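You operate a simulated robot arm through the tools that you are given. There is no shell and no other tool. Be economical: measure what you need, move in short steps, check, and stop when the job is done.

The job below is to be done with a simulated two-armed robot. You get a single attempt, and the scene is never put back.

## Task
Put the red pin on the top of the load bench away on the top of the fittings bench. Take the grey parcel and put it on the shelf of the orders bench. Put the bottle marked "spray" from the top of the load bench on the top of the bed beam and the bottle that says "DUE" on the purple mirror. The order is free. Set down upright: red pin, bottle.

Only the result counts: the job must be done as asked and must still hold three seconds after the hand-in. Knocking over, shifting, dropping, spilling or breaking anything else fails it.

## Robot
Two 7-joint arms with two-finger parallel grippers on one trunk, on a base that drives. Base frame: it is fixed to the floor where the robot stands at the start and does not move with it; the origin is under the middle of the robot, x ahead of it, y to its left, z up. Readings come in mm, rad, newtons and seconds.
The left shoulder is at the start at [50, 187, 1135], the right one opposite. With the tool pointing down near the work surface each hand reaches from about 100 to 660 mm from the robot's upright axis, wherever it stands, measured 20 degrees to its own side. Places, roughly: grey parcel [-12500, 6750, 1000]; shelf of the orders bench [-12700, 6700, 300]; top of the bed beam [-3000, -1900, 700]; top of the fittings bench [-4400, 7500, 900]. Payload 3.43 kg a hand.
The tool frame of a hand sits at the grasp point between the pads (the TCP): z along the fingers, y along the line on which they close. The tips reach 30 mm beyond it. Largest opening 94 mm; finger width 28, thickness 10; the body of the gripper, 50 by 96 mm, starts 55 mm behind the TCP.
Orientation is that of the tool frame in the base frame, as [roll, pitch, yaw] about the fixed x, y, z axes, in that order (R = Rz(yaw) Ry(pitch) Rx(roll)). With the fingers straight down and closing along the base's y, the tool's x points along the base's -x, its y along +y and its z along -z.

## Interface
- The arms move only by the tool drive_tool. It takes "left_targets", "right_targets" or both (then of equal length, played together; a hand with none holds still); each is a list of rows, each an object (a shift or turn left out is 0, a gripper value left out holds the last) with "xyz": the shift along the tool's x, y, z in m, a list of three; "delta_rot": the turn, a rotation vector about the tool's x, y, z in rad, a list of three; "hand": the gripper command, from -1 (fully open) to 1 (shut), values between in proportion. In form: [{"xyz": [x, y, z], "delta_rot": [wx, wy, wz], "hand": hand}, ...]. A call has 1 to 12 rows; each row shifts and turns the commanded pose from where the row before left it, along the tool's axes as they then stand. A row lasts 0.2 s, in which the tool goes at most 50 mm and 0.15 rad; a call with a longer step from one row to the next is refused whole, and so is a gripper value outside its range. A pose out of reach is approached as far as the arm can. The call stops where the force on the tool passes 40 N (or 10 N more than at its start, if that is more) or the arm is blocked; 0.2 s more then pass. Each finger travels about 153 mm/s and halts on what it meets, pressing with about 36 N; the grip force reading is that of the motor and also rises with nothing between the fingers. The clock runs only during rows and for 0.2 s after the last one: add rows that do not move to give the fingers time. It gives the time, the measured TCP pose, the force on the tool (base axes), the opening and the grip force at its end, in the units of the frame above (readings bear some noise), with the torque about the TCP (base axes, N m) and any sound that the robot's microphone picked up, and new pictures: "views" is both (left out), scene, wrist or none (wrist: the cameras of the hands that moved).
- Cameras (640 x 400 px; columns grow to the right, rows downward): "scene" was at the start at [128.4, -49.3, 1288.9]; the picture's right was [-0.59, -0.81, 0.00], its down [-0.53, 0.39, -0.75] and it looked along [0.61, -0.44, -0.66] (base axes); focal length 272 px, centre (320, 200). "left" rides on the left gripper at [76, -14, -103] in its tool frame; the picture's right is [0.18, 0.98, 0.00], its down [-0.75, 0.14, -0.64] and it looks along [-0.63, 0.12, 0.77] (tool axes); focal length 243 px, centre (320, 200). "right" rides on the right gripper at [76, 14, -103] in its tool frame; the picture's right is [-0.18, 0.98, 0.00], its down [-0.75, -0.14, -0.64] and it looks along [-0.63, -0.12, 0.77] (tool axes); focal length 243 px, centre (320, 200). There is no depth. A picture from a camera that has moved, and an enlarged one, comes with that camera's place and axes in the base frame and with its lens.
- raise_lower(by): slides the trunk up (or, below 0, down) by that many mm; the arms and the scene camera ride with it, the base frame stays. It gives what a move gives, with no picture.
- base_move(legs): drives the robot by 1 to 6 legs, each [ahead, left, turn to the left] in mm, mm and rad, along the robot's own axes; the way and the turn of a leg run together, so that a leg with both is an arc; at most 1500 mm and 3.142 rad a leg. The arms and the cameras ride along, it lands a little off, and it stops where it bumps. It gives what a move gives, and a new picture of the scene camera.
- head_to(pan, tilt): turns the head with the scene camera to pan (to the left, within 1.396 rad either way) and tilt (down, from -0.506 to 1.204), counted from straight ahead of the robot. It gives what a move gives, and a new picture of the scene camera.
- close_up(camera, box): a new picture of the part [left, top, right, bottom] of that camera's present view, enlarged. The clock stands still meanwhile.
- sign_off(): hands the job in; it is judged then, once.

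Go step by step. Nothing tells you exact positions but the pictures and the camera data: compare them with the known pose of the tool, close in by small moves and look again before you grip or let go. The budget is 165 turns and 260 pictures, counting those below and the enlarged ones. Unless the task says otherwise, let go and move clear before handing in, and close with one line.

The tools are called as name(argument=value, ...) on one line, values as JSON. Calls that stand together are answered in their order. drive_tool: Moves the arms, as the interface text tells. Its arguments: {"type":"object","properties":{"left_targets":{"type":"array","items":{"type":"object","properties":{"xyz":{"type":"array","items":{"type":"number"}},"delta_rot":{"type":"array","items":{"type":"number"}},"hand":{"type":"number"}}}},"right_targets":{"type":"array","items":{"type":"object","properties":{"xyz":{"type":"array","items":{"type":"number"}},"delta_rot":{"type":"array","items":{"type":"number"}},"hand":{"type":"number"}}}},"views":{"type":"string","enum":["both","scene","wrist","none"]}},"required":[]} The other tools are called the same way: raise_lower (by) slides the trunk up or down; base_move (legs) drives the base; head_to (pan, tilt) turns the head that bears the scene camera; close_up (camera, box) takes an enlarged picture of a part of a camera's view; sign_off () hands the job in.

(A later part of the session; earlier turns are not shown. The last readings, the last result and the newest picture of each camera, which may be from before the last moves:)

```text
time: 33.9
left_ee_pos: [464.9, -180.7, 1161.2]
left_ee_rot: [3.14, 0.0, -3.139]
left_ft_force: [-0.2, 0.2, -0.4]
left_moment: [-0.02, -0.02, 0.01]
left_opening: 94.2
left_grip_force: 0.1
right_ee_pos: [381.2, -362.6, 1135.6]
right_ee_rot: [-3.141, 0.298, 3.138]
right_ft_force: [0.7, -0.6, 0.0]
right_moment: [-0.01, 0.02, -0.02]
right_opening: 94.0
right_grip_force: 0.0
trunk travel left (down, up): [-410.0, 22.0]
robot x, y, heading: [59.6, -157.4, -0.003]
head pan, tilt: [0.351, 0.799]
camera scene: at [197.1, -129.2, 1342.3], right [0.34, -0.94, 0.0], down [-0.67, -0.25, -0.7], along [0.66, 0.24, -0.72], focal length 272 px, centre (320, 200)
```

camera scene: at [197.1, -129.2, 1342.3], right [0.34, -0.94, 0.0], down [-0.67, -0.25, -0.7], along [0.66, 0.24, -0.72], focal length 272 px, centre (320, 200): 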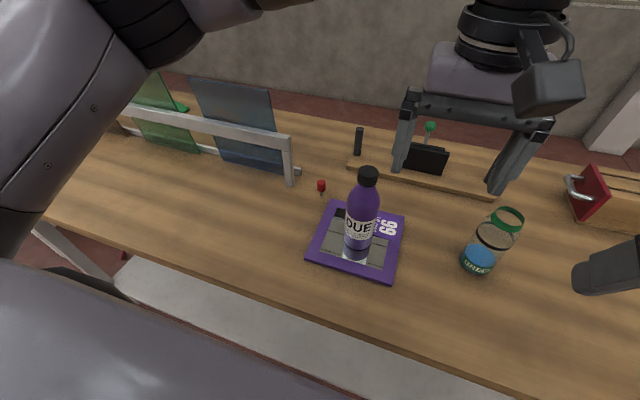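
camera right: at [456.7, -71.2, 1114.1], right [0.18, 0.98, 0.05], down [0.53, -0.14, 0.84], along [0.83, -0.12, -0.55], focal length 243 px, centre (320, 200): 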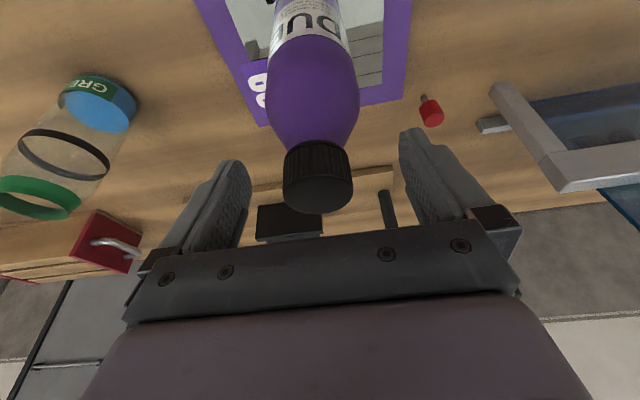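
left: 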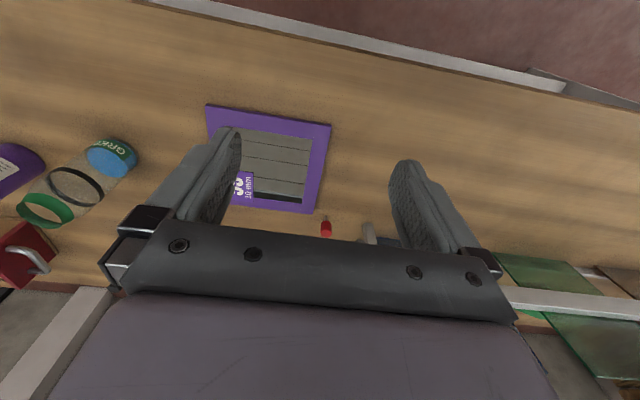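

The pin is at about [664,37] (head top ~895) and the rack starts at y≥115. I'll edge the base ahead, bring the left hand across and tilt it.

base_move(legs=[[12, 0, 0]])

drive_tool(left_targets=[{"xyz": [-0.01, 0.044, 0]}, {"xyz": [-0.01, 0.044, 0]}, {"xyz": [-0.01, 0.044, 0]}, {"xyz": [-0.01, 0.044, 0]}, {"xyz": [-0.01, 0.042, 0], "delta_rot": [0, -0.15, 0]}, {"delta_rot": [0, -0.15, 0]}, {"xyz": [-0.038, 0, 0.012]}, {"xyz": [-0.038, 0, 0.012]}, {"xyz": [-0.038, 0, 0.012]}, {}], views="both")

```text
time: 34.6
left_ee_pos: [477.1, -180.6, 1160.3]
left_ee_rot: [-3.141, -0.003, -3.141]
left_ft_force: [-0.6, -0.2, -0.4]
left_moment: [-0.02, 0.01, -0.02]
left_opening: 93.9
left_grip_force: 0.0
right_ee_pos: [393.3, -362.6, 1136.6]
right_ee_rot: [-3.141, 0.298, 3.137]
right_ft_force: [0.0, -0.2, -0.5]
right_moment: [0.0, 0.0, -0.02]
right_opening: 94.1
right_grip_force: 0.0
trunk travel left (down, up): [-410.0, 22.0]
robot x, y, heading: [70.7, -154.6, -0.005]
head pan, tilt: [0.351, 0.799]
camera scene: at [209.7, -129.2, 1342.2], right [0.34, -0.94, 0.0], down [-0.67, -0.25, -0.7], along [0.65, 0.24, -0.72], focal length 272 px, centre (320, 200)
```

scene: 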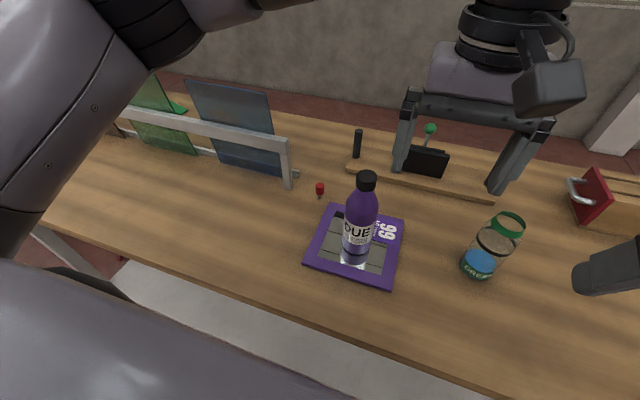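

```text
time: 36.8
left_ee_pos: [645.9, 34.7, 1161.3]
left_ee_rot: [3.141, 0.3, -3.141]
left_ft_force: [-0.8, 0.2, 0.1]
left_moment: [-0.01, 0.0, -0.01]
left_opening: 93.9
left_grip_force: 0.0
right_ee_pos: [392.7, -363.7, 1137.6]
right_ee_rot: [3.141, 0.299, 3.137]
right_ft_force: [-0.1, 0.7, 0.2]
right_moment: [0.0, 0.0, 0.02]
right_opening: 94.1
right_grip_force: 0.0
trunk travel left (down, up): [-410.0, 22.0]
robot x, y, heading: [71.8, -157.0, 0.001]
head pan, tilt: [0.351, 0.799]
camera scene: at [208.7, -129.0, 1342.3], right [0.34, -0.94, 0.0], down [-0.67, -0.25, -0.7], along [0.66, 0.24, -0.72], focal length 272 px, centre (320, 200)
camera left: at [541.9, 20.3, 1235.7], right [-0.18, 0.98, -0.05], down [0.53, 0.14, 0.84], along [0.83, 0.12, -0.55], focal length 243 px, centre (320, 200)
```

scene: 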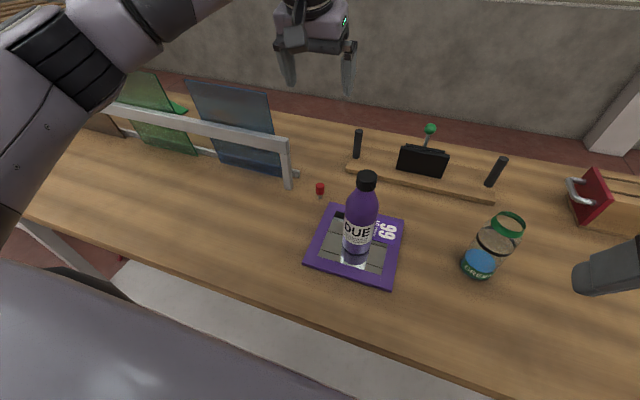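
left: 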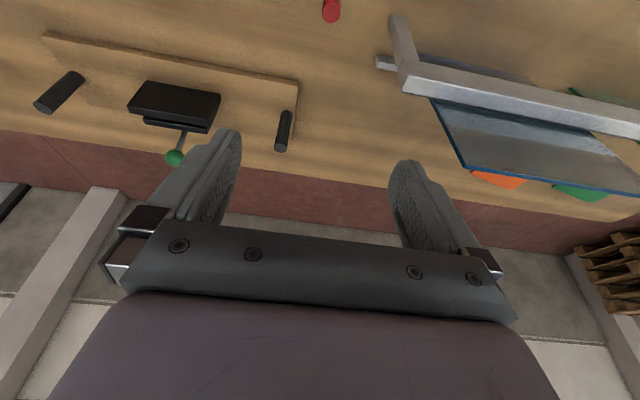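

The pin from the wrist is [661,36]. I'm descending to z≈960 above it.

drive_tool(left_targets=[{"xyz": [0.0109, 0, 0.0385]}, {"xyz": [0.0109, 0, 0.0385]}, {"xyz": [0.0109, 0, 0.0385]}, {"xyz": [0.0109, 0, 0.0385]}, {"xyz": [0.0109, 0, 0.0385]}, {}], views="both")

```text
time: 38.2
left_ee_pos: [652.8, 35.9, 959.8]
left_ee_rot: [-3.141, 0.301, -3.14]
left_ft_force: [0.7, 0.0, -0.9]
left_moment: [0.01, -0.02, 0.02]
left_opening: 93.9
left_grip_force: 0.1
right_ee_pos: [392.5, -362.8, 1136.2]
right_ee_rot: [3.141, 0.3, 3.138]
right_ft_force: [-0.6, 0.5, 0.2]
right_moment: [0.01, 0.0, 0.0]
right_opening: 94.1
right_grip_force: 0.1
trunk travel left (down, up): [-410.0, 22.0]
robot x, y, heading: [69.3, -159.7, -0.004]
head pan, tilt: [0.351, 0.799]
camera scene: at [208.9, -129.2, 1342.3], right [0.34, -0.94, 0.0], down [-0.67, -0.25, -0.7], along [0.66, 0.24, -0.72], focal length 272 px, centre (320, 200)
camera left: at [548.3, 21.7, 1034.6], right [-0.18, 0.98, -0.05], down [0.53, 0.14, 0.84], along [0.83, 0.12, -0.55], focal length 243 px, centre (320, 200)
```

scene: 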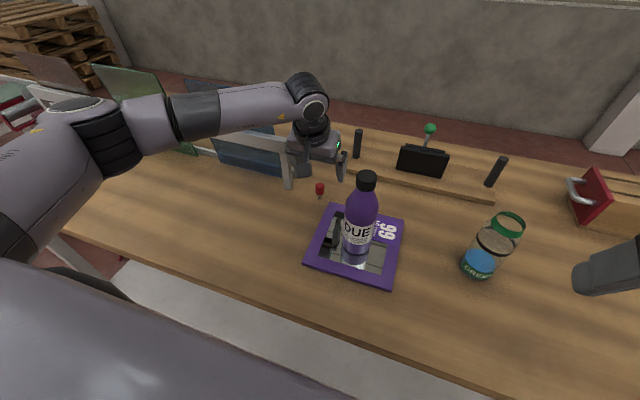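
left: 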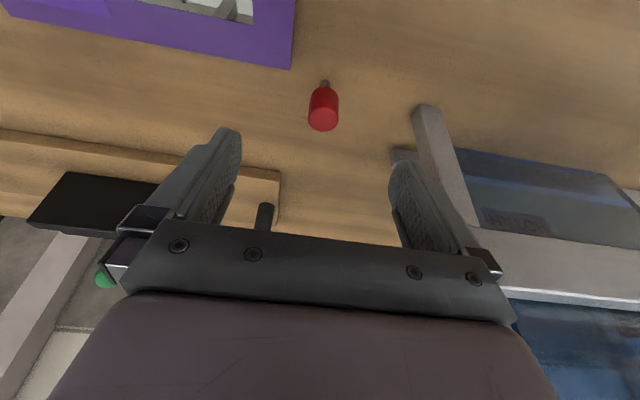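

The pin is at about [660,36] and the rack clears the fingers by ~25 mm. I'm lowering around the pin.

drive_tool(left_targets=[{"xyz": [0.0048, 0, 0.0243]}, {"xyz": [0.0048, 0, 0.0243]}, {"xyz": [0.0048, 0, 0.0243]}, {}], views="wrist")

close_up(camera="scene", box=[240, 110, 400, 210])

```text
time: 39.2
left_ee_pos: [658.1, 36.8, 886.9]
left_ee_rot: [-3.141, 0.301, 3.141]
left_ft_force: [0.4, 0.3, 0.2]
left_moment: [-0.03, -0.02, -0.02]
left_opening: 94.0
left_grip_force: 0.0
right_ee_pos: [391.6, -362.2, 1137.6]
right_ee_rot: [-3.141, 0.298, 3.138]
right_ft_force: [-0.6, 0.0, 0.3]
right_moment: [-0.01, 0.01, -0.01]
right_opening: 94.1
right_grip_force: 0.1
trunk travel left (down, up): [-410.0, 22.0]
robot x, y, heading: [75.7, -157.1, -0.0]
head pan, tilt: [0.351, 0.799]
camera left: at [553.9, 23.0, 961.6], right [-0.18, 0.98, -0.05], down [0.53, 0.14, 0.84], along [0.83, 0.12, -0.55], focal length 243 px, centre (320, 200)
```

left: 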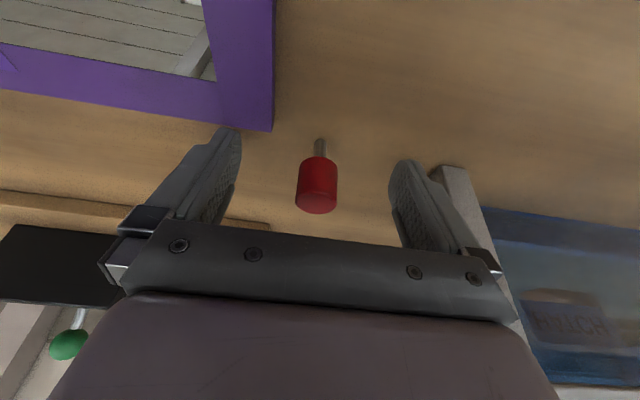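

```text
4.00 times, centred on (320, 160) of scene
camera zoom: at [209.0, -129.2, 1342.3], right [0.34, -0.94, 0.0], down [-0.67, -0.25, -0.7], along [0.66, 0.24, -0.72], focal length 1088 px, centre (320, 360)
```

zoom: 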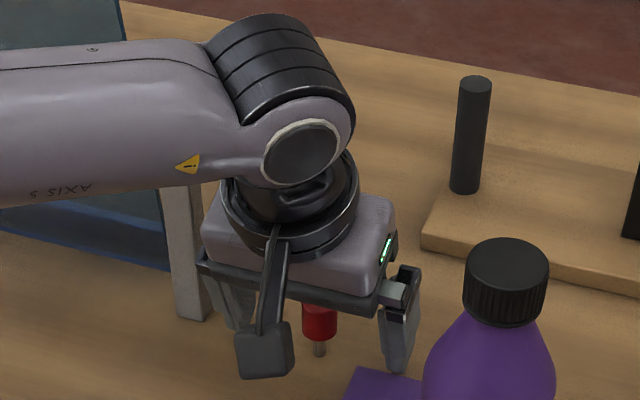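

The pin's head sits right between the pads. Closing.

drive_tool(left_targets=[{"hand": -0.2}, {"hand": 0.3}, {"hand": 1}, {}, {}], views="wrist")

```text
time: 40.4
left_ee_pos: [657.8, 37.7, 886.8]
left_ee_rot: [3.142, 0.299, 3.141]
left_ft_force: [0.7, -1.0, -0.1]
left_moment: [0.01, 0.03, 0.01]
left_opening: 21.3
left_grip_force: 36.0
right_ee_pos: [392.7, -362.5, 1137.3]
right_ee_rot: [3.141, 0.298, 3.138]
right_ft_force: [0.1, -0.3, 0.5]
right_moment: [0.0, 0.01, 0.0]
right_opening: 94.0
right_grip_force: 0.1
trunk travel left (down, up): [-410.0, 22.0]
robot x, y, heading: [74.2, -158.0, -0.003]
head pan, tilt: [0.351, 0.799]
camera left: at [553.9, 23.0, 961.7], right [-0.18, 0.98, -0.05], down [0.53, 0.14, 0.84], along [0.83, 0.12, -0.55], focal length 243 px, centre (320, 200)
```

left: 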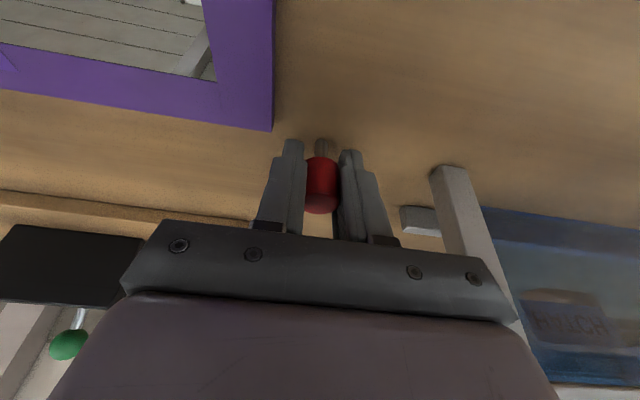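

Pin gripped (21 mm). Lifting straight up, then drawing back.

drive_tool(left_targets=[{"xyz": [-0.006, 0, -0.0195]}, {"xyz": [-0.013, 0, -0.042]}, {"xyz": [-0.013, 0, -0.042]}, {"xyz": [-0.013, 0, -0.042]}, {"xyz": [-0.013, 0, -0.042]}, {"xyz": [-0.013, 0, -0.042]}, {"xyz": [-0.013, 0, -0.042]}, {"xyz": [0.0382, 0, -0.0118]}, {"xyz": [0.0382, 0, -0.0118]}, {"xyz": [0.0382, 0, -0.0118]}, {"xyz": [0.0382, 0, -0.0118]}, {"xyz": [0.0382, 0, -0.0118]}], views="both")

```text
time: 43.0
left_ee_pos: [455.9, 36.3, 1172.5]
left_ee_rot: [3.14, 0.3, -3.139]
left_ft_force: [-0.2, -0.4, -0.1]
left_moment: [0.0, 0.01, -0.02]
left_opening: 21.3
left_grip_force: 36.1
right_ee_pos: [391.9, -362.6, 1138.2]
right_ee_rot: [3.139, 0.298, 3.138]
right_ft_force: [0.0, 0.2, 0.7]
right_moment: [0.01, -0.02, 0.0]
right_opening: 94.1
right_grip_force: 0.0
trunk travel left (down, up): [-410.0, 22.0]
robot x, y, heading: [74.4, -158.0, 0.003]
head pan, tilt: [0.351, 0.799]
camera scene: at [208.7, -129.0, 1342.3], right [0.34, -0.94, 0.0], down [-0.67, -0.25, -0.7], along [0.66, 0.24, -0.72], focal length 272 px, centre (320, 200)
camera left: at [352.5, 22.9, 1247.1], right [-0.18, 0.98, -0.05], down [0.53, 0.14, 0.84], along [0.83, 0.12, -0.55], focal length 243 px, centre (320, 200)
```

scene: 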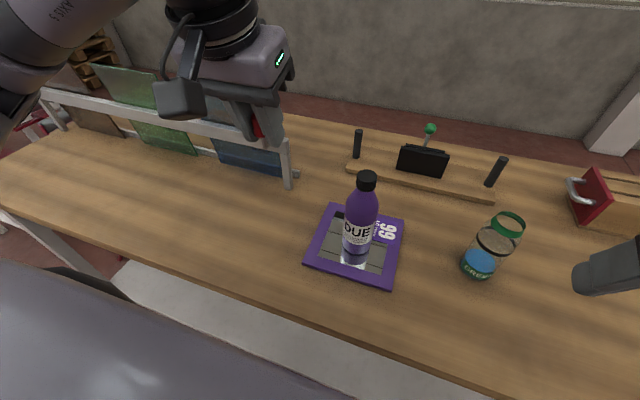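
left: 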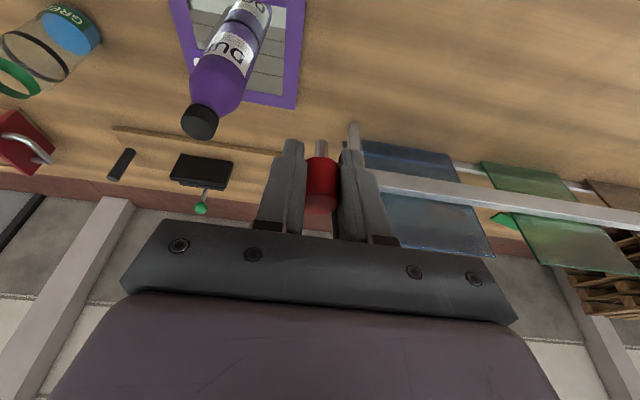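

Now the spray bottle: I'm backing off a little and sliding right to bring it in front of the right arm.

base_move(legs=[[-14, 0, 0], [0, -430, 0]])

head_to(pan=-0.5, tilt=0.7)

```text
time: 46.0
left_ee_pos: [441.1, -382.6, 1173.2]
left_ee_rot: [-3.141, 0.298, -3.137]
left_ft_force: [0.3, -0.5, -0.6]
left_moment: [-0.01, 0.04, 0.04]
left_opening: 20.9
left_grip_force: 35.7
right_ee_pos: [378.4, -781.5, 1136.6]
right_ee_rot: [-3.141, 0.299, 3.139]
right_ft_force: [1.3, -0.9, 0.2]
right_moment: [0.02, 0.01, 0.01]
right_opening: 93.8
right_grip_force: 0.1
trunk travel left (down, up): [-410.0, 22.0]
robot x, y, heading: [57.5, -576.2, 0.002]
head pan, tilt: [0.351, 0.799]
camera scene: at [194.9, -549.0, 1342.3], right [0.34, -0.94, 0.0], down [-0.67, -0.25, -0.7], along [0.65, 0.24, -0.72], focal length 272 px, centre (320, 200)
```

scene: 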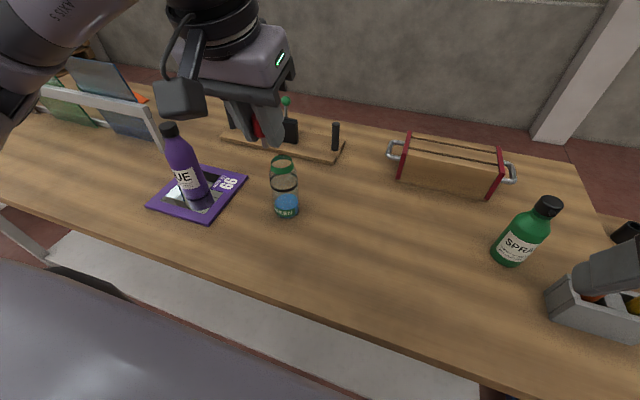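

```text
time: 47.1
left_ee_pos: [443.2, -382.7, 1172.4]
left_ee_rot: [3.141, 0.299, -3.137]
left_ft_force: [0.1, 0.9, -0.1]
left_moment: [0.0, -0.03, 0.03]
left_opening: 21.1
left_grip_force: 36.2
right_ee_pos: [378.3, -781.4, 1136.9]
right_ee_rot: [-3.142, 0.298, 3.139]
right_ft_force: [0.1, -0.1, 0.2]
right_moment: [0.02, -0.02, 0.01]
right_opening: 94.0
right_grip_force: 0.0
trunk travel left (down, up): [-410.0, 22.0]
robot x, y, heading: [61.5, -577.9, -0.001]
head pan, tilt: [-0.499, 0.7]
camera scene: at [193.8, -616.8, 1350.5], right [-0.48, -0.88, 0.0], down [-0.57, 0.31, -0.76], along [0.67, -0.37, -0.64], focal length 272 px, centre (320, 200)
```

scene: 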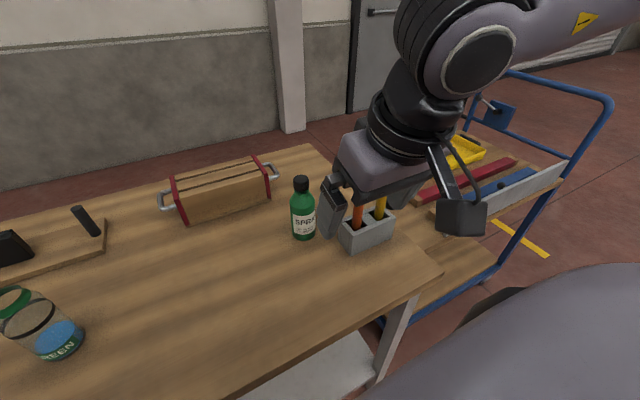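

The spray cap is at about [620,-804,1003]; the tool caddy's handles lie ~100 mm to its right. I'm edging ahead and moving the right hand above the cap.

base_move(legs=[[12, 0, 0]])

drive_tool(right_targets=[{"xyz": [-0.0418, -0.0046, 0.0171]}, {"xyz": [-0.0418, -0.0046, 0.0171]}, {"xyz": [-0.0418, -0.0046, 0.0171]}, {"xyz": [-0.0418, -0.0046, 0.0171]}, {"xyz": [-0.0418, -0.0046, 0.0171]}, {}], views="both")

```text
time: 47.9
left_ee_pos: [454.0, -382.3, 1171.1]
left_ee_rot: [-3.14, 0.299, -3.138]
left_ft_force: [0.4, -0.2, -0.6]
left_moment: [-0.01, 0.01, 0.03]
left_opening: 21.0
left_grip_force: 36.1
right_ee_pos: [391.7, -782.0, 1137.3]
right_ee_rot: [3.14, 0.298, 3.14]
right_ft_force: [0.2, -0.4, 0.3]
right_moment: [0.03, 0.04, 0.01]
right_opening: 94.0
right_grip_force: 0.1
trunk travel left (down, up): [-410.0, 22.0]
robot x, y, heading: [69.0, -577.9, -0.003]
head pan, tilt: [-0.499, 0.7]
camera scene: at [206.6, -616.9, 1350.4], right [-0.48, -0.88, 0.0], down [-0.57, 0.31, -0.76], along [0.67, -0.37, -0.64], focal length 272 px, centre (320, 200)
```

scene: 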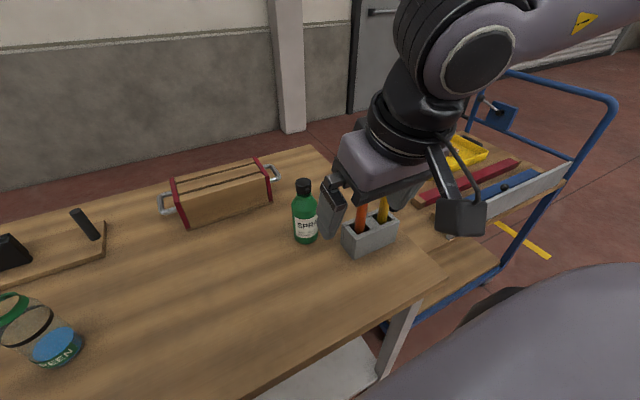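

```text
time: 49.3
left_ee_pos: [454.4, -380.7, 1172.2]
left_ee_rot: [-3.141, 0.299, -3.138]
left_ft_force: [0.2, 0.0, -0.4]
left_moment: [0.0, 0.01, -0.01]
left_opening: 20.7
left_grip_force: 35.8
right_ee_pos: [617.8, -803.8, 1117.4]
right_ee_rot: [-3.141, 0.299, -3.141]
right_ft_force: [-0.3, -0.5, 0.3]
right_moment: [-0.01, 0.02, 0.03]
right_opening: 94.2
right_grip_force: 0.0
trunk travel left (down, up): [-410.0, 22.0]
robot x, y, heading: [72.8, -577.2, -0.001]
head pan, tilt: [-0.499, 0.7]
camera scene: at [205.4, -616.8, 1350.6], right [-0.48, -0.88, 0.0], down [-0.57, 0.31, -0.77], along [0.67, -0.37, -0.64], focal length 272 px, centre (320, 200)
camera right: at [515.6, -790.0, 1193.2], right [0.18, 0.98, 0.05], down [0.53, -0.14, 0.84], along [0.83, -0.12, -0.55], focal length 243 px, centre (320, 200)
```

scene: 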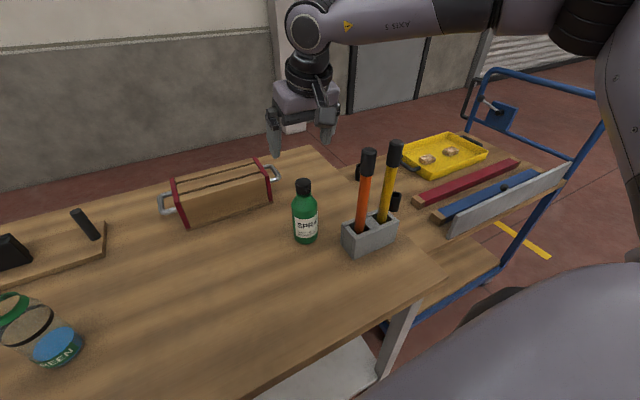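
right: 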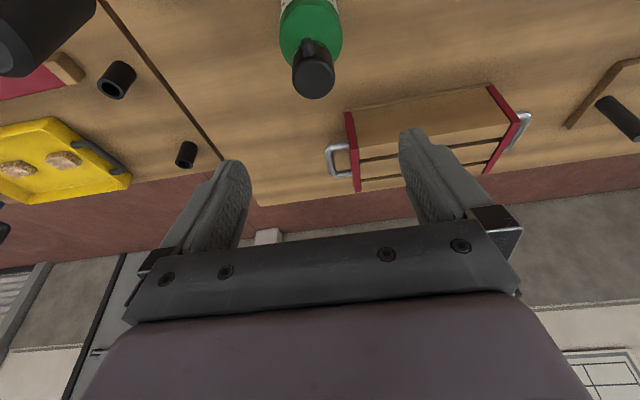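

close_up(camera="right", box=[250, 0, 390, 120])

close_up(camera="scene", box=[250, 160, 430, 270])

```text
3.33 times, centred on (320, 60) of right
camera zoom: at [515.6, -790.0, 1193.2], right [0.18, 0.98, 0.05], down [0.53, -0.14, 0.84], along [0.83, -0.12, -0.55], focal length 809 px, centre (320, 667)
```

zoom: 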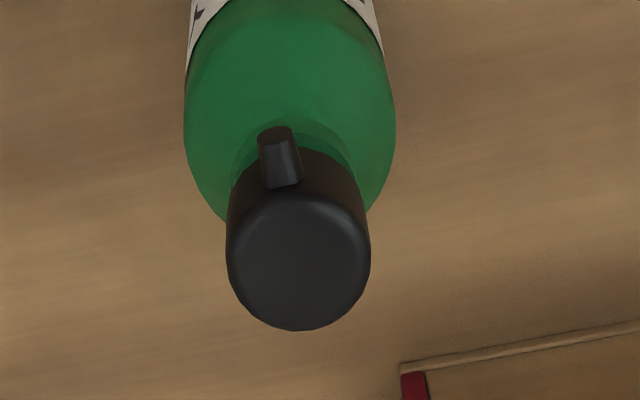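

```text
3.56 times, centred on (340, 215) of scene
camera zoom: at [205.4, -616.8, 1350.6], right [-0.48, -0.88, 0.0], down [-0.57, 0.31, -0.77], along [0.67, -0.37, -0.64], focal length 967 px, centre (249, 147)
```

zoom: 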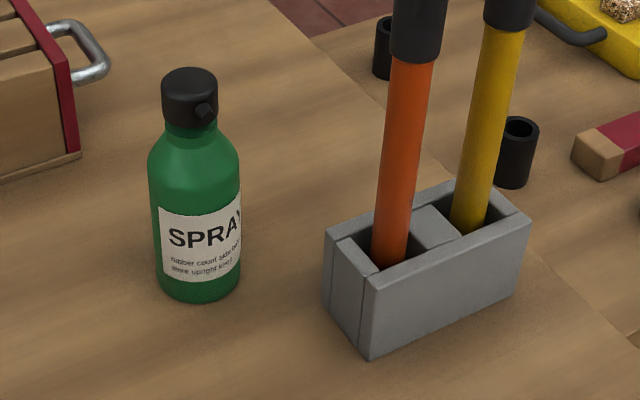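

The spray's cap top is at about [615,-804,1020], its nozzle pointing toward me and out of the fingers' way. Lowering so the tips end around the cap's lower edge.

drive_tool(right_targets=[{"xyz": [0.011, 0, 0.0297]}, {"xyz": [0.011, 0, 0.0297]}, {"xyz": [0.011, 0, 0.0297]}, {}], views="both")

```text
time: 50.3
left_ee_pos: [454.4, -382.0, 1172.7]
left_ee_rot: [-3.141, 0.299, -3.138]
left_ft_force: [0.3, 0.5, -0.2]
left_moment: [0.0, 0.0, 0.01]
left_opening: 19.4
left_grip_force: 36.0
right_ee_pos: [612.1, -807.2, 1021.1]
right_ee_rot: [3.141, 0.298, 3.141]
right_ft_force: [1.5, 0.6, 0.7]
right_moment: [0.01, 0.0, -0.02]
right_opening: 94.2
right_grip_force: 0.0
trunk travel left (down, up): [-410.0, 22.0]
robot x, y, heading: [70.8, -575.4, -0.001]
head pan, tilt: [-0.499, 0.7]
camera scene: at [205.8, -616.8, 1350.5], right [-0.48, -0.88, 0.0], down [-0.57, 0.31, -0.77], along [0.67, -0.37, -0.64], focal length 272 px, centre (320, 200)
camera right: at [509.6, -792.8, 1096.7], right [0.18, 0.98, 0.05], down [0.53, -0.14, 0.84], along [0.83, -0.12, -0.55], focal length 243 px, centre (320, 200)
```

scene: 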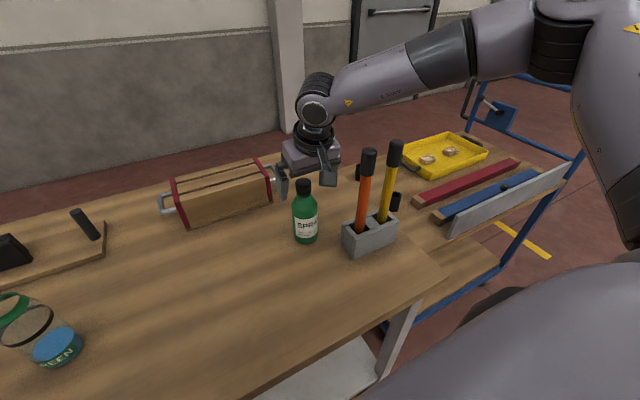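
right: 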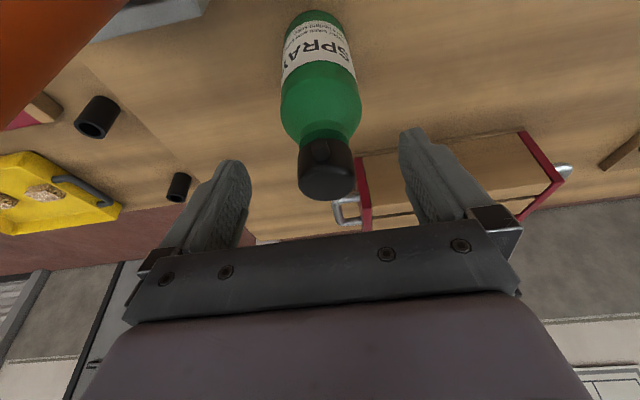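

drive_tool(right_targets=[{"xyz": [0.0006, 0.003, 0.002]}, {"hand": 0.0}, {"hand": 1}, {}, {}], views="wrist")

close_up(camera="left", box=[240, 120, 400, 260])

```text
time: 51.5
left_ee_pos: [455.1, -381.6, 1171.6]
left_ee_rot: [-3.141, 0.299, -3.137]
left_ft_force: [0.0, 0.0, 0.9]
left_moment: [-0.01, 0.01, 0.0]
left_opening: 19.8
left_grip_force: 36.6
right_ee_pos: [611.4, -803.7, 1019.7]
right_ee_rot: [3.141, 0.3, 3.138]
right_ft_force: [0.5, -1.0, 1.5]
right_moment: [0.02, -0.14, -0.03]
right_opening: 31.5
right_grip_force: 36.4
trunk travel left (down, up): [-410.0, 22.0]
robot x, y, heading: [71.7, -573.9, 0.0]
head pan, tilt: [-0.499, 0.7]
camera right: at [509.6, -789.3, 1095.3], right [0.18, 0.98, 0.05], down [0.53, -0.14, 0.84], along [0.83, -0.12, -0.55], focal length 243 px, centre (320, 200)
```

right: 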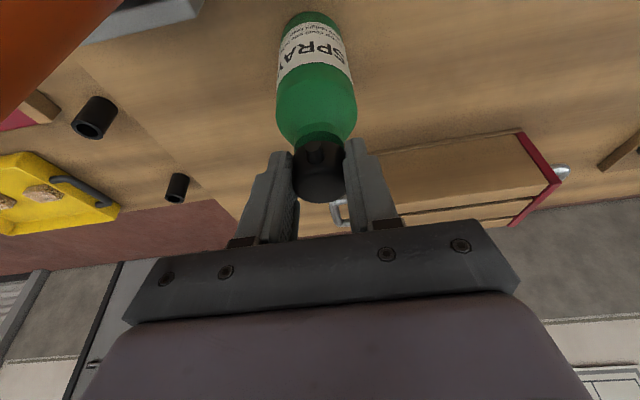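

```text
2.86 times, centred on (320, 190) of left
camera zoom: at [351.1, -396.4, 1247.1], right [-0.18, 0.98, -0.05], down [0.53, 0.14, 0.84], along [0.83, 0.12, -0.55], focal length 693 px, centre (320, 229)
```

zoom: 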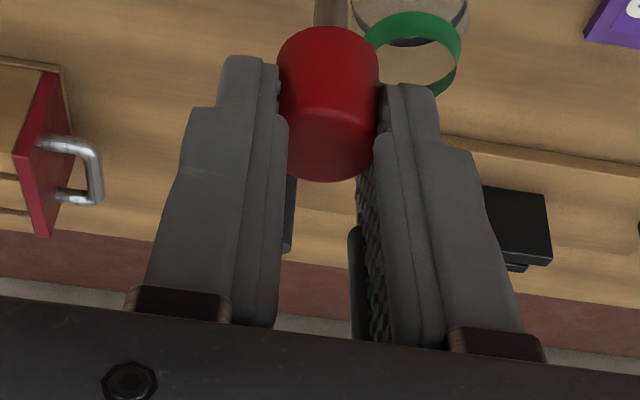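

The right hand holds the spray cap (31.5 mm), but the pin seems to have crept in the left grip. I'll look at it from the head camera before moving on.

head_to(pan=0.6, tilt=0.6)

close_up(camera="scene", box=[200, 80, 420, 220])

```text
time: 52.8
left_ee_pos: [455.1, -381.5, 1171.2]
left_ee_rot: [3.14, 0.299, -3.139]
left_ft_force: [0.4, 0.0, 0.1]
left_moment: [-0.03, 0.03, 0.01]
left_opening: 19.5
left_grip_force: 35.8
right_ee_pos: [611.8, -802.7, 1020.2]
right_ee_rot: [3.141, 0.297, 3.138]
right_ft_force: [0.7, -0.8, -0.1]
right_moment: [-0.05, -0.07, -0.01]
right_opening: 31.3
right_grip_force: 36.1
trunk travel left (down, up): [-410.0, 22.0]
robot x, y, heading: [72.1, -575.6, 0.003]
head pan, tilt: [0.6, 0.6]
camera scene: at [204.3, -526.4, 1359.1], right [0.57, -0.83, 0.0], down [-0.47, -0.32, -0.83], along [0.68, 0.47, -0.56], focal length 272 px, centre (320, 200)
```

scene: 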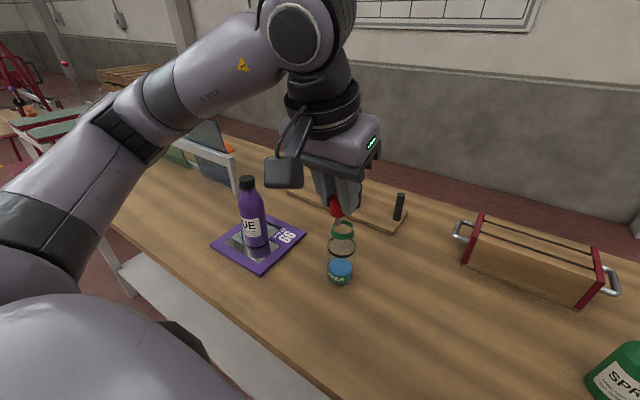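

```text
2.86 times, centred on (310, 150) of scene
camera zoom: at [204.3, -526.4, 1359.1], right [0.57, -0.83, 0.0], down [-0.47, -0.32, -0.83], along [0.68, 0.47, -0.56], focal length 777 px, centre (349, 343)
```

zoom: 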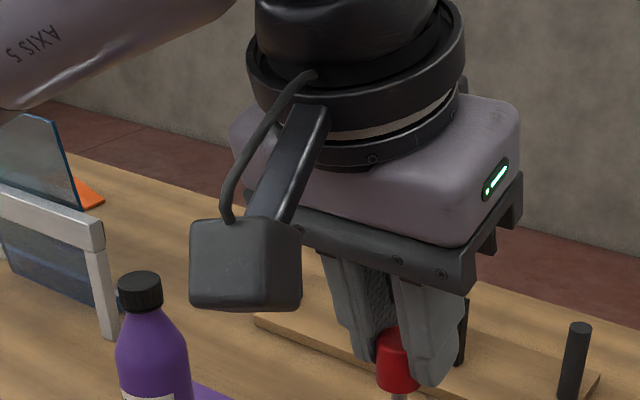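

The pin's head is now held only by the tips. I'll wait a little to see whether it still creeps.

drive_tool(left_targets=[{}, {}, {}, {}, {}, {}, {}, {}, {}, {}, {}, {}], views="none")

close_up(camera="left", box=[240, 120, 400, 260])

```text
time: 55.4
left_ee_pos: [454.2, -381.7, 1171.8]
left_ee_rot: [-3.14, 0.299, -3.138]
left_ft_force: [-0.4, 0.7, 0.0]
left_moment: [0.01, 0.02, -0.01]
left_opening: 19.7
left_grip_force: 35.6
right_ee_pos: [613.0, -805.2, 1019.3]
right_ee_rot: [3.141, 0.299, 3.141]
right_ft_force: [-0.3, -1.1, 0.4]
right_moment: [0.01, -0.01, -0.04]
right_opening: 31.3
right_grip_force: 36.2
trunk travel left (down, up): [-410.0, 22.0]
robot x, y, heading: [76.1, -576.6, -0.0]
head pan, tilt: [0.6, 0.6]
```

```text
2.86 times, centred on (320, 190) of left
camera zoom: at [351.0, -396.4, 1247.1], right [-0.18, 0.98, -0.05], down [0.53, 0.14, 0.84], along [0.83, 0.12, -0.55], focal length 693 px, centre (320, 229)
```

zoom: 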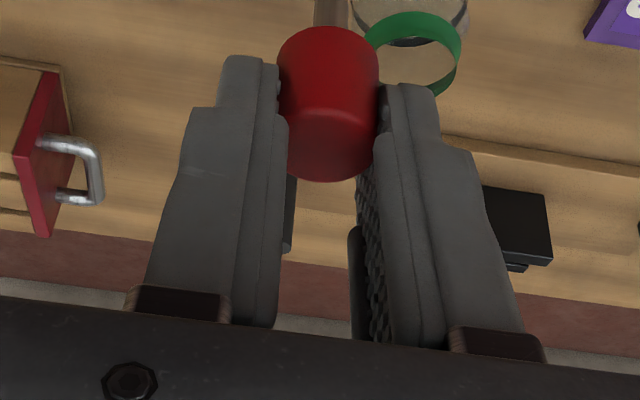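

No creep now, but the grip is poor. I'll set the pin down on the free bench spot near [475,-382] and regrip it deeper with vertical fingers (the right hand stays on the bottle).

drive_tool(left_targets=[{"xyz": [0.0093, 0, 0.0419]}, {"xyz": [0.0093, 0, 0.0419]}, {"xyz": [0.0093, 0, 0.0419]}, {"xyz": [0.0093, 0, 0.0419]}, {"xyz": [0.0093, 0, 0.0419]}, {"xyz": [0.0093, 0, 0.0419]}, {}], views="both")

```text
time: 57.0
left_ee_pos: [474.2, -381.2, 914.8]
left_ee_rot: [-3.142, 0.3, -3.14]
left_ft_force: [0.2, -0.5, 0.5]
left_moment: [0.01, 0.03, 0.03]
left_opening: 19.7
left_grip_force: 35.8
right_ee_pos: [610.7, -803.8, 1020.8]
right_ee_rot: [-3.14, 0.299, 3.14]
right_ft_force: [0.0, -1.3, 1.0]
right_moment: [-0.06, 0.04, -0.03]
right_opening: 31.1
right_grip_force: 35.6
trunk travel left (down, up): [-410.0, 22.0]
robot x, y, heading: [71.5, -577.2, -0.001]
head pan, tilt: [0.6, 0.6]
camera scene: at [204.2, -526.3, 1359.2], right [0.57, -0.82, 0.0], down [-0.47, -0.32, -0.83], along [0.68, 0.47, -0.56], focal length 272 px, centre (320, 200)
camera left: at [371.3, -395.9, 990.0], right [-0.18, 0.98, -0.05], down [0.53, 0.14, 0.84], along [0.83, 0.12, -0.55], focal length 243 px, centre (320, 200)
```

scene: 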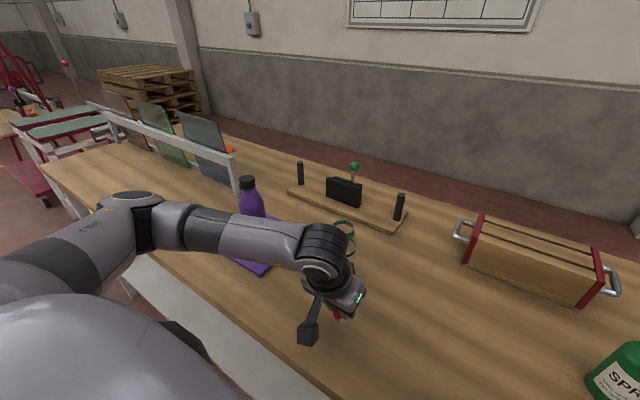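
left: 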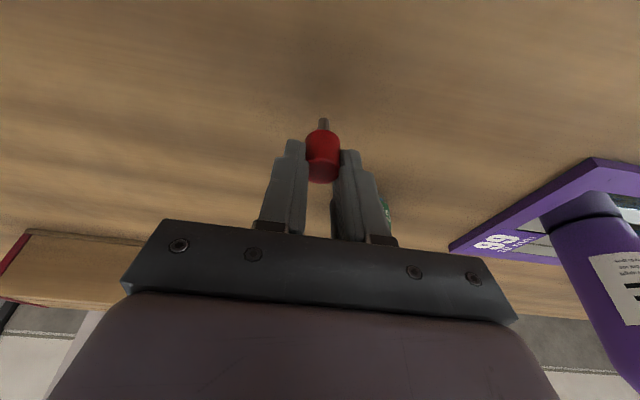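

drive_tool(left_targets=[{"xyz": [0.0009, 0, 0.0029]}, {"xyz": [0.0009, 0, 0.0029]}, {"xyz": [0.0009, 0, 0.0029]}, {"xyz": [0.0009, 0, 0.0029]}, {}], views="none")

close_up(camera="left", box=[240, 80, 400, 220])

```text
time: 58.2
left_ee_pos: [475.7, -381.4, 906.8]
left_ee_rot: [3.14, 0.308, -3.139]
left_ft_force: [-6.7, 4.8, 31.5]
left_moment: [0.31, 0.36, 0.0]
left_opening: 19.9
left_grip_force: 36.3
right_ee_pos: [610.0, -804.1, 1021.1]
right_ee_rot: [-3.141, 0.299, 3.141]
right_ft_force: [0.4, 0.5, 0.2]
right_moment: [0.01, 0.0, 0.02]
right_opening: 31.2
right_grip_force: 35.9
trunk travel left (down, up): [-410.0, 22.0]
robot x, y, heading: [68.9, -575.9, 0.001]
head pan, tilt: [0.6, 0.6]
```

```text
2.86 times, centred on (320, 150) of left
camera zoom: at [371.4, -396.3, 980.3], right [-0.18, 0.98, -0.06], down [0.52, 0.14, 0.84], along [0.83, 0.12, -0.54], focal length 693 px, centre (320, 343)
```

zoom: 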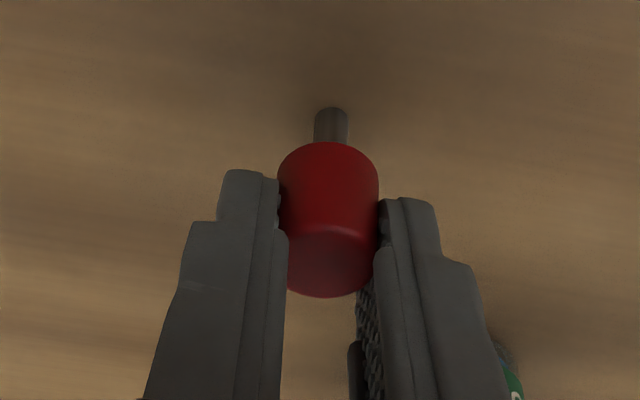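

Contact at 31 N: friction is strong. I'm easing up, opening, turning the fingers vertical and looking.

drive_tool(left_targets=[{"xyz": [-0.0007, 0, -0.0022]}, {"hand": 0.45}, {"hand": 0.2}, {"hand": -0.4}, {"xyz": [0, 0, -0.015]}, {"delta_rot": [0, 0.15, 0]}, {"delta_rot": [0, 0.15, 0]}, {}], views="both")

```text
time: 60.0
left_ee_pos: [470.5, -381.3, 919.7]
left_ee_rot: [3.142, -0.002, -3.138]
left_ft_force: [-0.1, 0.2, -0.1]
left_moment: [0.01, -0.01, -0.01]
left_opening: 65.8
left_grip_force: 0.1
right_ee_pos: [611.7, -803.8, 1020.9]
right_ee_rot: [-3.141, 0.3, 3.14]
right_ft_force: [1.0, -0.1, 0.7]
right_moment: [0.01, -0.11, -0.04]
right_opening: 31.0
right_grip_force: 36.1
trunk travel left (down, up): [-410.0, 22.0]
robot x, y, heading: [73.2, -578.2, 0.002]
head pan, tilt: [0.6, 0.6]
camera scene: at [204.3, -526.3, 1359.1], right [0.57, -0.82, 0.0], down [-0.47, -0.32, -0.83], along [0.68, 0.47, -0.56], focal length 272 px, centre (320, 200)
camera left: at [395.1, -396.2, 1021.6], right [-0.19, 0.98, 0.0], down [0.75, 0.14, 0.64], along [0.63, 0.12, -0.77], focal length 243 px, centre (320, 200)
```

scene: 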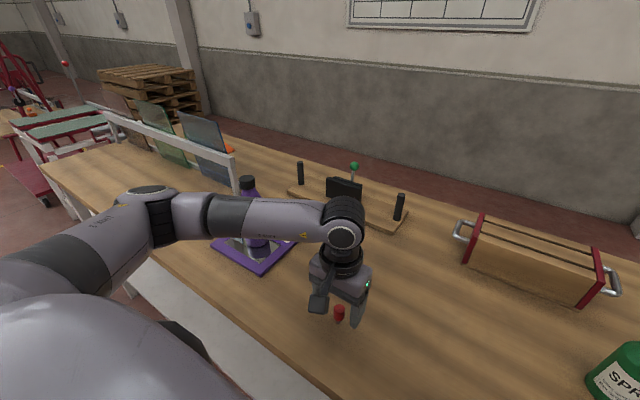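
left: 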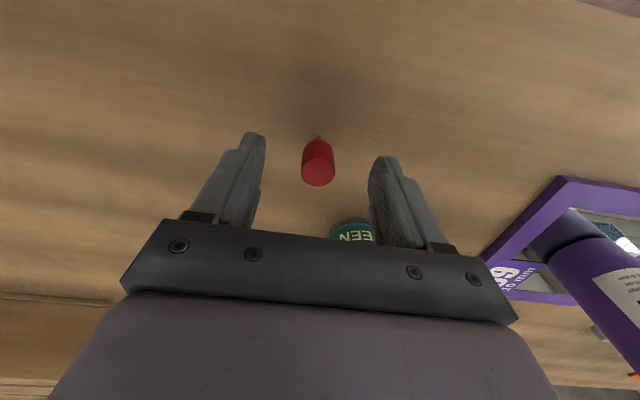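

The pin stands at about [476,-381]. Lowering with fingers vertical so the tips reach z≈853, then gripping.

drive_tool(left_targets=[{"xyz": [-0.006, 0, 0.012]}, {"xyz": [0, 0, 0.0125]}, {"xyz": [0, 0, 0.0125]}, {"hand": 0.2}, {"hand": 1}, {}, {}], views="wrist")

```text
time: 61.6
left_ee_pos: [477.3, -382.2, 881.1]
left_ee_rot: [3.142, -0.003, -3.138]
left_ft_force: [0.0, -0.7, 0.1]
left_moment: [-0.01, -0.02, 0.01]
left_opening: 20.0
left_grip_force: 35.9
right_ee_pos: [612.1, -803.5, 1019.4]
right_ee_rot: [-3.141, 0.299, -3.141]
right_ft_force: [0.9, -0.1, 1.2]
right_moment: [-0.01, -0.06, 0.01]
right_opening: 31.1
right_grip_force: 35.4
trunk travel left (down, up): [-410.0, 22.0]
robot x, y, heading: [71.5, -575.4, -0.001]
head pan, tilt: [0.6, 0.6]
camera left: at [400.2, -396.8, 984.7], right [-0.19, 0.98, 0.0], down [0.75, 0.14, 0.64], along [0.63, 0.12, -0.77], focal length 243 px, centre (320, 200)
```

left: 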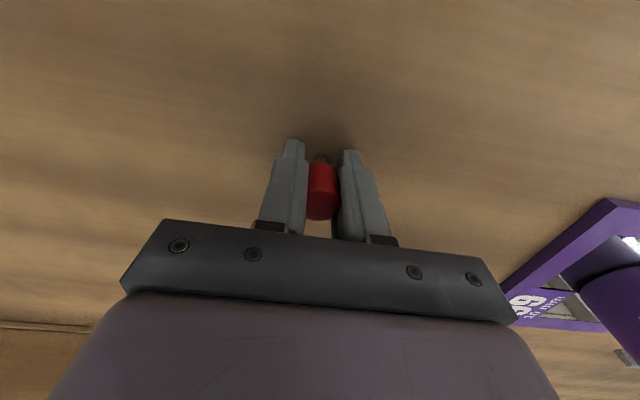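

Gripped deep. Lifting both hands: the pin up 240 mm and the spray bottle up 110 mm.

drive_tool(left_targets=[{"xyz": [0, 0, -0.02]}, {"xyz": [0, 0, -0.04]}, {"xyz": [0, 0, -0.04]}, {"xyz": [0, 0, -0.04]}, {"xyz": [0, 0, -0.04]}, {"xyz": [0, 0, -0.04]}, {"xyz": [0, 0, -0.02]}, {}], right_targets=[{"xyz": [-0.003, 0, -0.0095]}, {"xyz": [-0.0059, 0, -0.0191]}, {"xyz": [-0.0059, 0, -0.0191]}, {"xyz": [-0.0059, 0, -0.0191]}, {"xyz": [-0.0059, 0, -0.0191]}, {"xyz": [-0.0059, 0, -0.0191]}, {}, {}], views="wrist")

```text
time: 63.4
left_ee_pos: [478.8, -381.7, 1121.2]
left_ee_rot: [-3.141, 0.0, -3.137]
left_ft_force: [0.1, -0.3, -0.9]
left_moment: [0.0, -0.01, 0.04]
left_opening: 20.0
left_grip_force: 35.6
right_ee_pos: [611.0, -801.8, 1128.7]
right_ee_rot: [-3.141, 0.298, -3.141]
right_ft_force: [-0.8, -0.2, -4.1]
right_moment: [0.01, 0.05, 0.04]
right_opening: 31.5
right_grip_force: 35.5
trunk travel left (down, up): [-410.0, 22.0]
robot x, y, heading: [72.9, -576.7, 0.002]
head pan, tilt: [0.6, 0.6]
camera right: at [509.1, -787.2, 1204.4], right [0.18, 0.98, 0.05], down [0.53, -0.14, 0.84], along [0.83, -0.12, -0.55], focal length 243 px, centre (320, 200)
camera left: at [401.2, -395.9, 1224.8], right [-0.19, 0.98, 0.0], down [0.75, 0.14, 0.64], along [0.63, 0.12, -0.77], focal length 243 px, centre (320, 200)
```

right: 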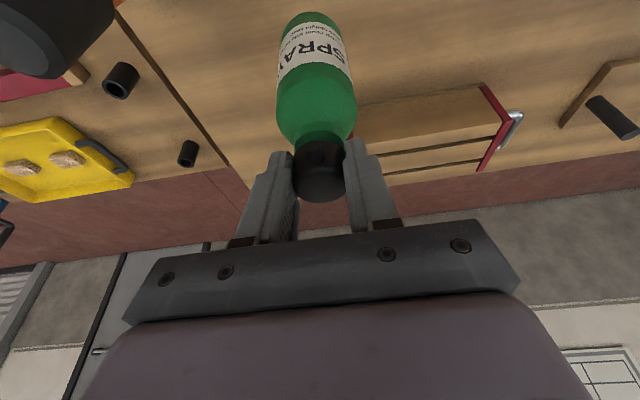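
left: 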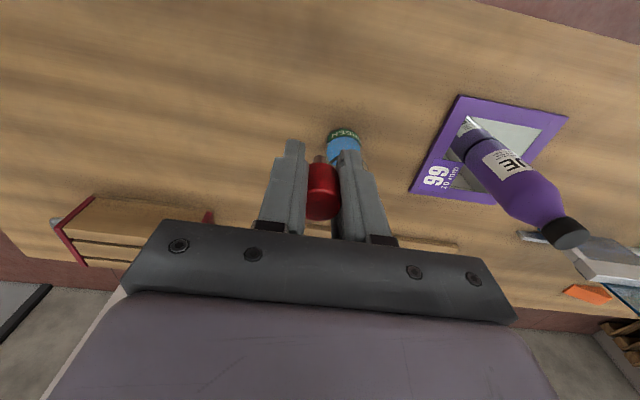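

Both are firmly held. Tucking the hands in, then backing away from the bench.

drive_tool(left_targets=[{"xyz": [0.016, 0, 0]}, {"xyz": [0.016, 0, 0]}, {"xyz": [0.016, 0, 0]}, {"xyz": [0.016, 0, 0]}, {"xyz": [0.016, 0, 0]}, {}], right_targets=[{"xyz": [0.0401, 0, -0.0124]}, {"xyz": [0.0401, 0, -0.0124]}, {"xyz": [0.0401, 0, -0.0124]}, {"xyz": [0.0401, 0, -0.0124]}, {"xyz": [0.0401, 0, -0.0124]}, {}], views="none")

base_move(legs=[[-400, 0, 0]])

head_to(pan=1.39, tilt=0.1)

head_to(pan=-1.39, tilt=0.1)

```text
time: 64.8
left_ee_pos: [396.3, -383.1, 1123.1]
left_ee_rot: [3.14, -0.001, -3.139]
left_ft_force: [-0.1, -0.1, -0.7]
left_moment: [-0.02, 0.03, 0.01]
left_opening: 20.1
left_grip_force: 35.7
right_ee_pos: [400.1, -800.9, 1130.6]
right_ee_rot: [3.141, 0.298, -3.141]
right_ft_force: [0.1, 1.4, -4.1]
right_moment: [-0.02, 0.04, 0.0]
right_opening: 30.9
right_grip_force: 36.3
trunk travel left (down, up): [-410.0, 22.0]
robot x, y, heading: [73.7, -574.4, 0.004]
head pan, tilt: [0.6, 0.6]
```

```text
time: 67.3
left_ee_pos: [-3.6, -383.9, 1124.2]
left_ee_rot: [3.141, 0.001, 3.138]
left_ft_force: [0.4, 0.5, -0.1]
left_moment: [-0.02, 0.0, -0.01]
left_opening: 19.9
left_grip_force: 35.7
right_ee_pos: [-1.4, -802.3, 1130.6]
right_ee_rot: [-3.141, 0.299, 3.132]
right_ft_force: [0.1, -1.0, -3.8]
right_moment: [0.0, 0.03, 0.0]
right_opening: 31.3
right_grip_force: 36.0
trunk travel left (down, up): [-410.0, 22.0]
robot x, y, heading: [-328.0, -575.4, -0.008]
head pan, tilt: [0.6, 0.6]
camera scene: at [-195.7, -526.3, 1359.2], right [0.56, -0.83, 0.0], down [-0.47, -0.32, -0.83], along [0.68, 0.46, -0.56], focal length 272 px, centre (320, 200)
```

scene: 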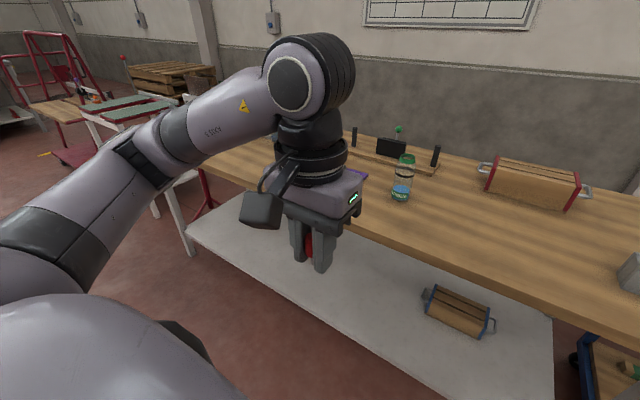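

```text
time: 68.4
left_ee_pos: [-2.7, -384.7, 1123.4]
left_ee_rot: [3.141, -0.003, 3.139]
left_ft_force: [-0.6, 0.2, -0.7]
left_moment: [0.01, -0.03, 0.01]
left_opening: 19.6
left_grip_force: 36.0
right_ee_pos: [-1.8, -803.0, 1130.9]
right_ee_rot: [-3.141, 0.298, 3.132]
right_ft_force: [-0.7, -0.1, -3.3]
right_moment: [-0.01, 0.02, 0.01]
right_opening: 31.1
right_grip_force: 35.8
trunk travel left (down, up): [-410.0, 22.0]
robot x, y, heading: [-331.0, -575.3, -0.004]
head pan, tilt: [1.389, 0.099]
camera scene: at [-251.1, -485.3, 1405.2], right [0.98, -0.19, 0.0], down [-0.02, -0.1, -0.99], along [0.19, 0.98, -0.1], focal length 272 px, centre (320, 200)
```

scene: 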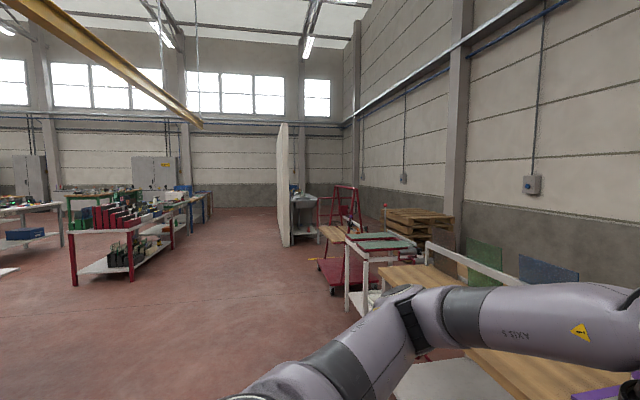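

```text
time: 70.9
left_ee_pos: [-2.2, -384.4, 1123.1]
left_ee_rot: [-3.141, -0.002, 3.138]
left_ft_force: [-0.7, -0.1, 1.0]
left_moment: [0.02, 0.01, 0.01]
left_opening: 20.3
left_grip_force: 35.7
right_ee_pos: [-0.4, -803.6, 1130.2]
right_ee_rot: [3.141, 0.299, 3.133]
right_ft_force: [-0.8, 0.3, -3.7]
right_moment: [0.0, 0.01, 0.02]
right_opening: 31.3
right_grip_force: 35.8
trunk travel left (down, up): [-410.0, 22.0]
robot x, y, heading: [-331.8, -577.7, -0.008]
head pan, tilt: [-1.389, 0.099]
camera scene: at [-252.3, -666.4, 1405.3], right [-0.98, -0.17, 0.0], down [-0.02, 0.1, -0.99], along [0.17, -0.98, -0.1], focal length 272 px, centre (320, 200)
```

scene: 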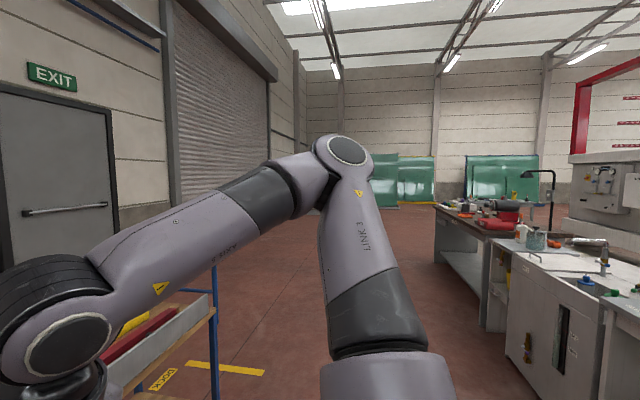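

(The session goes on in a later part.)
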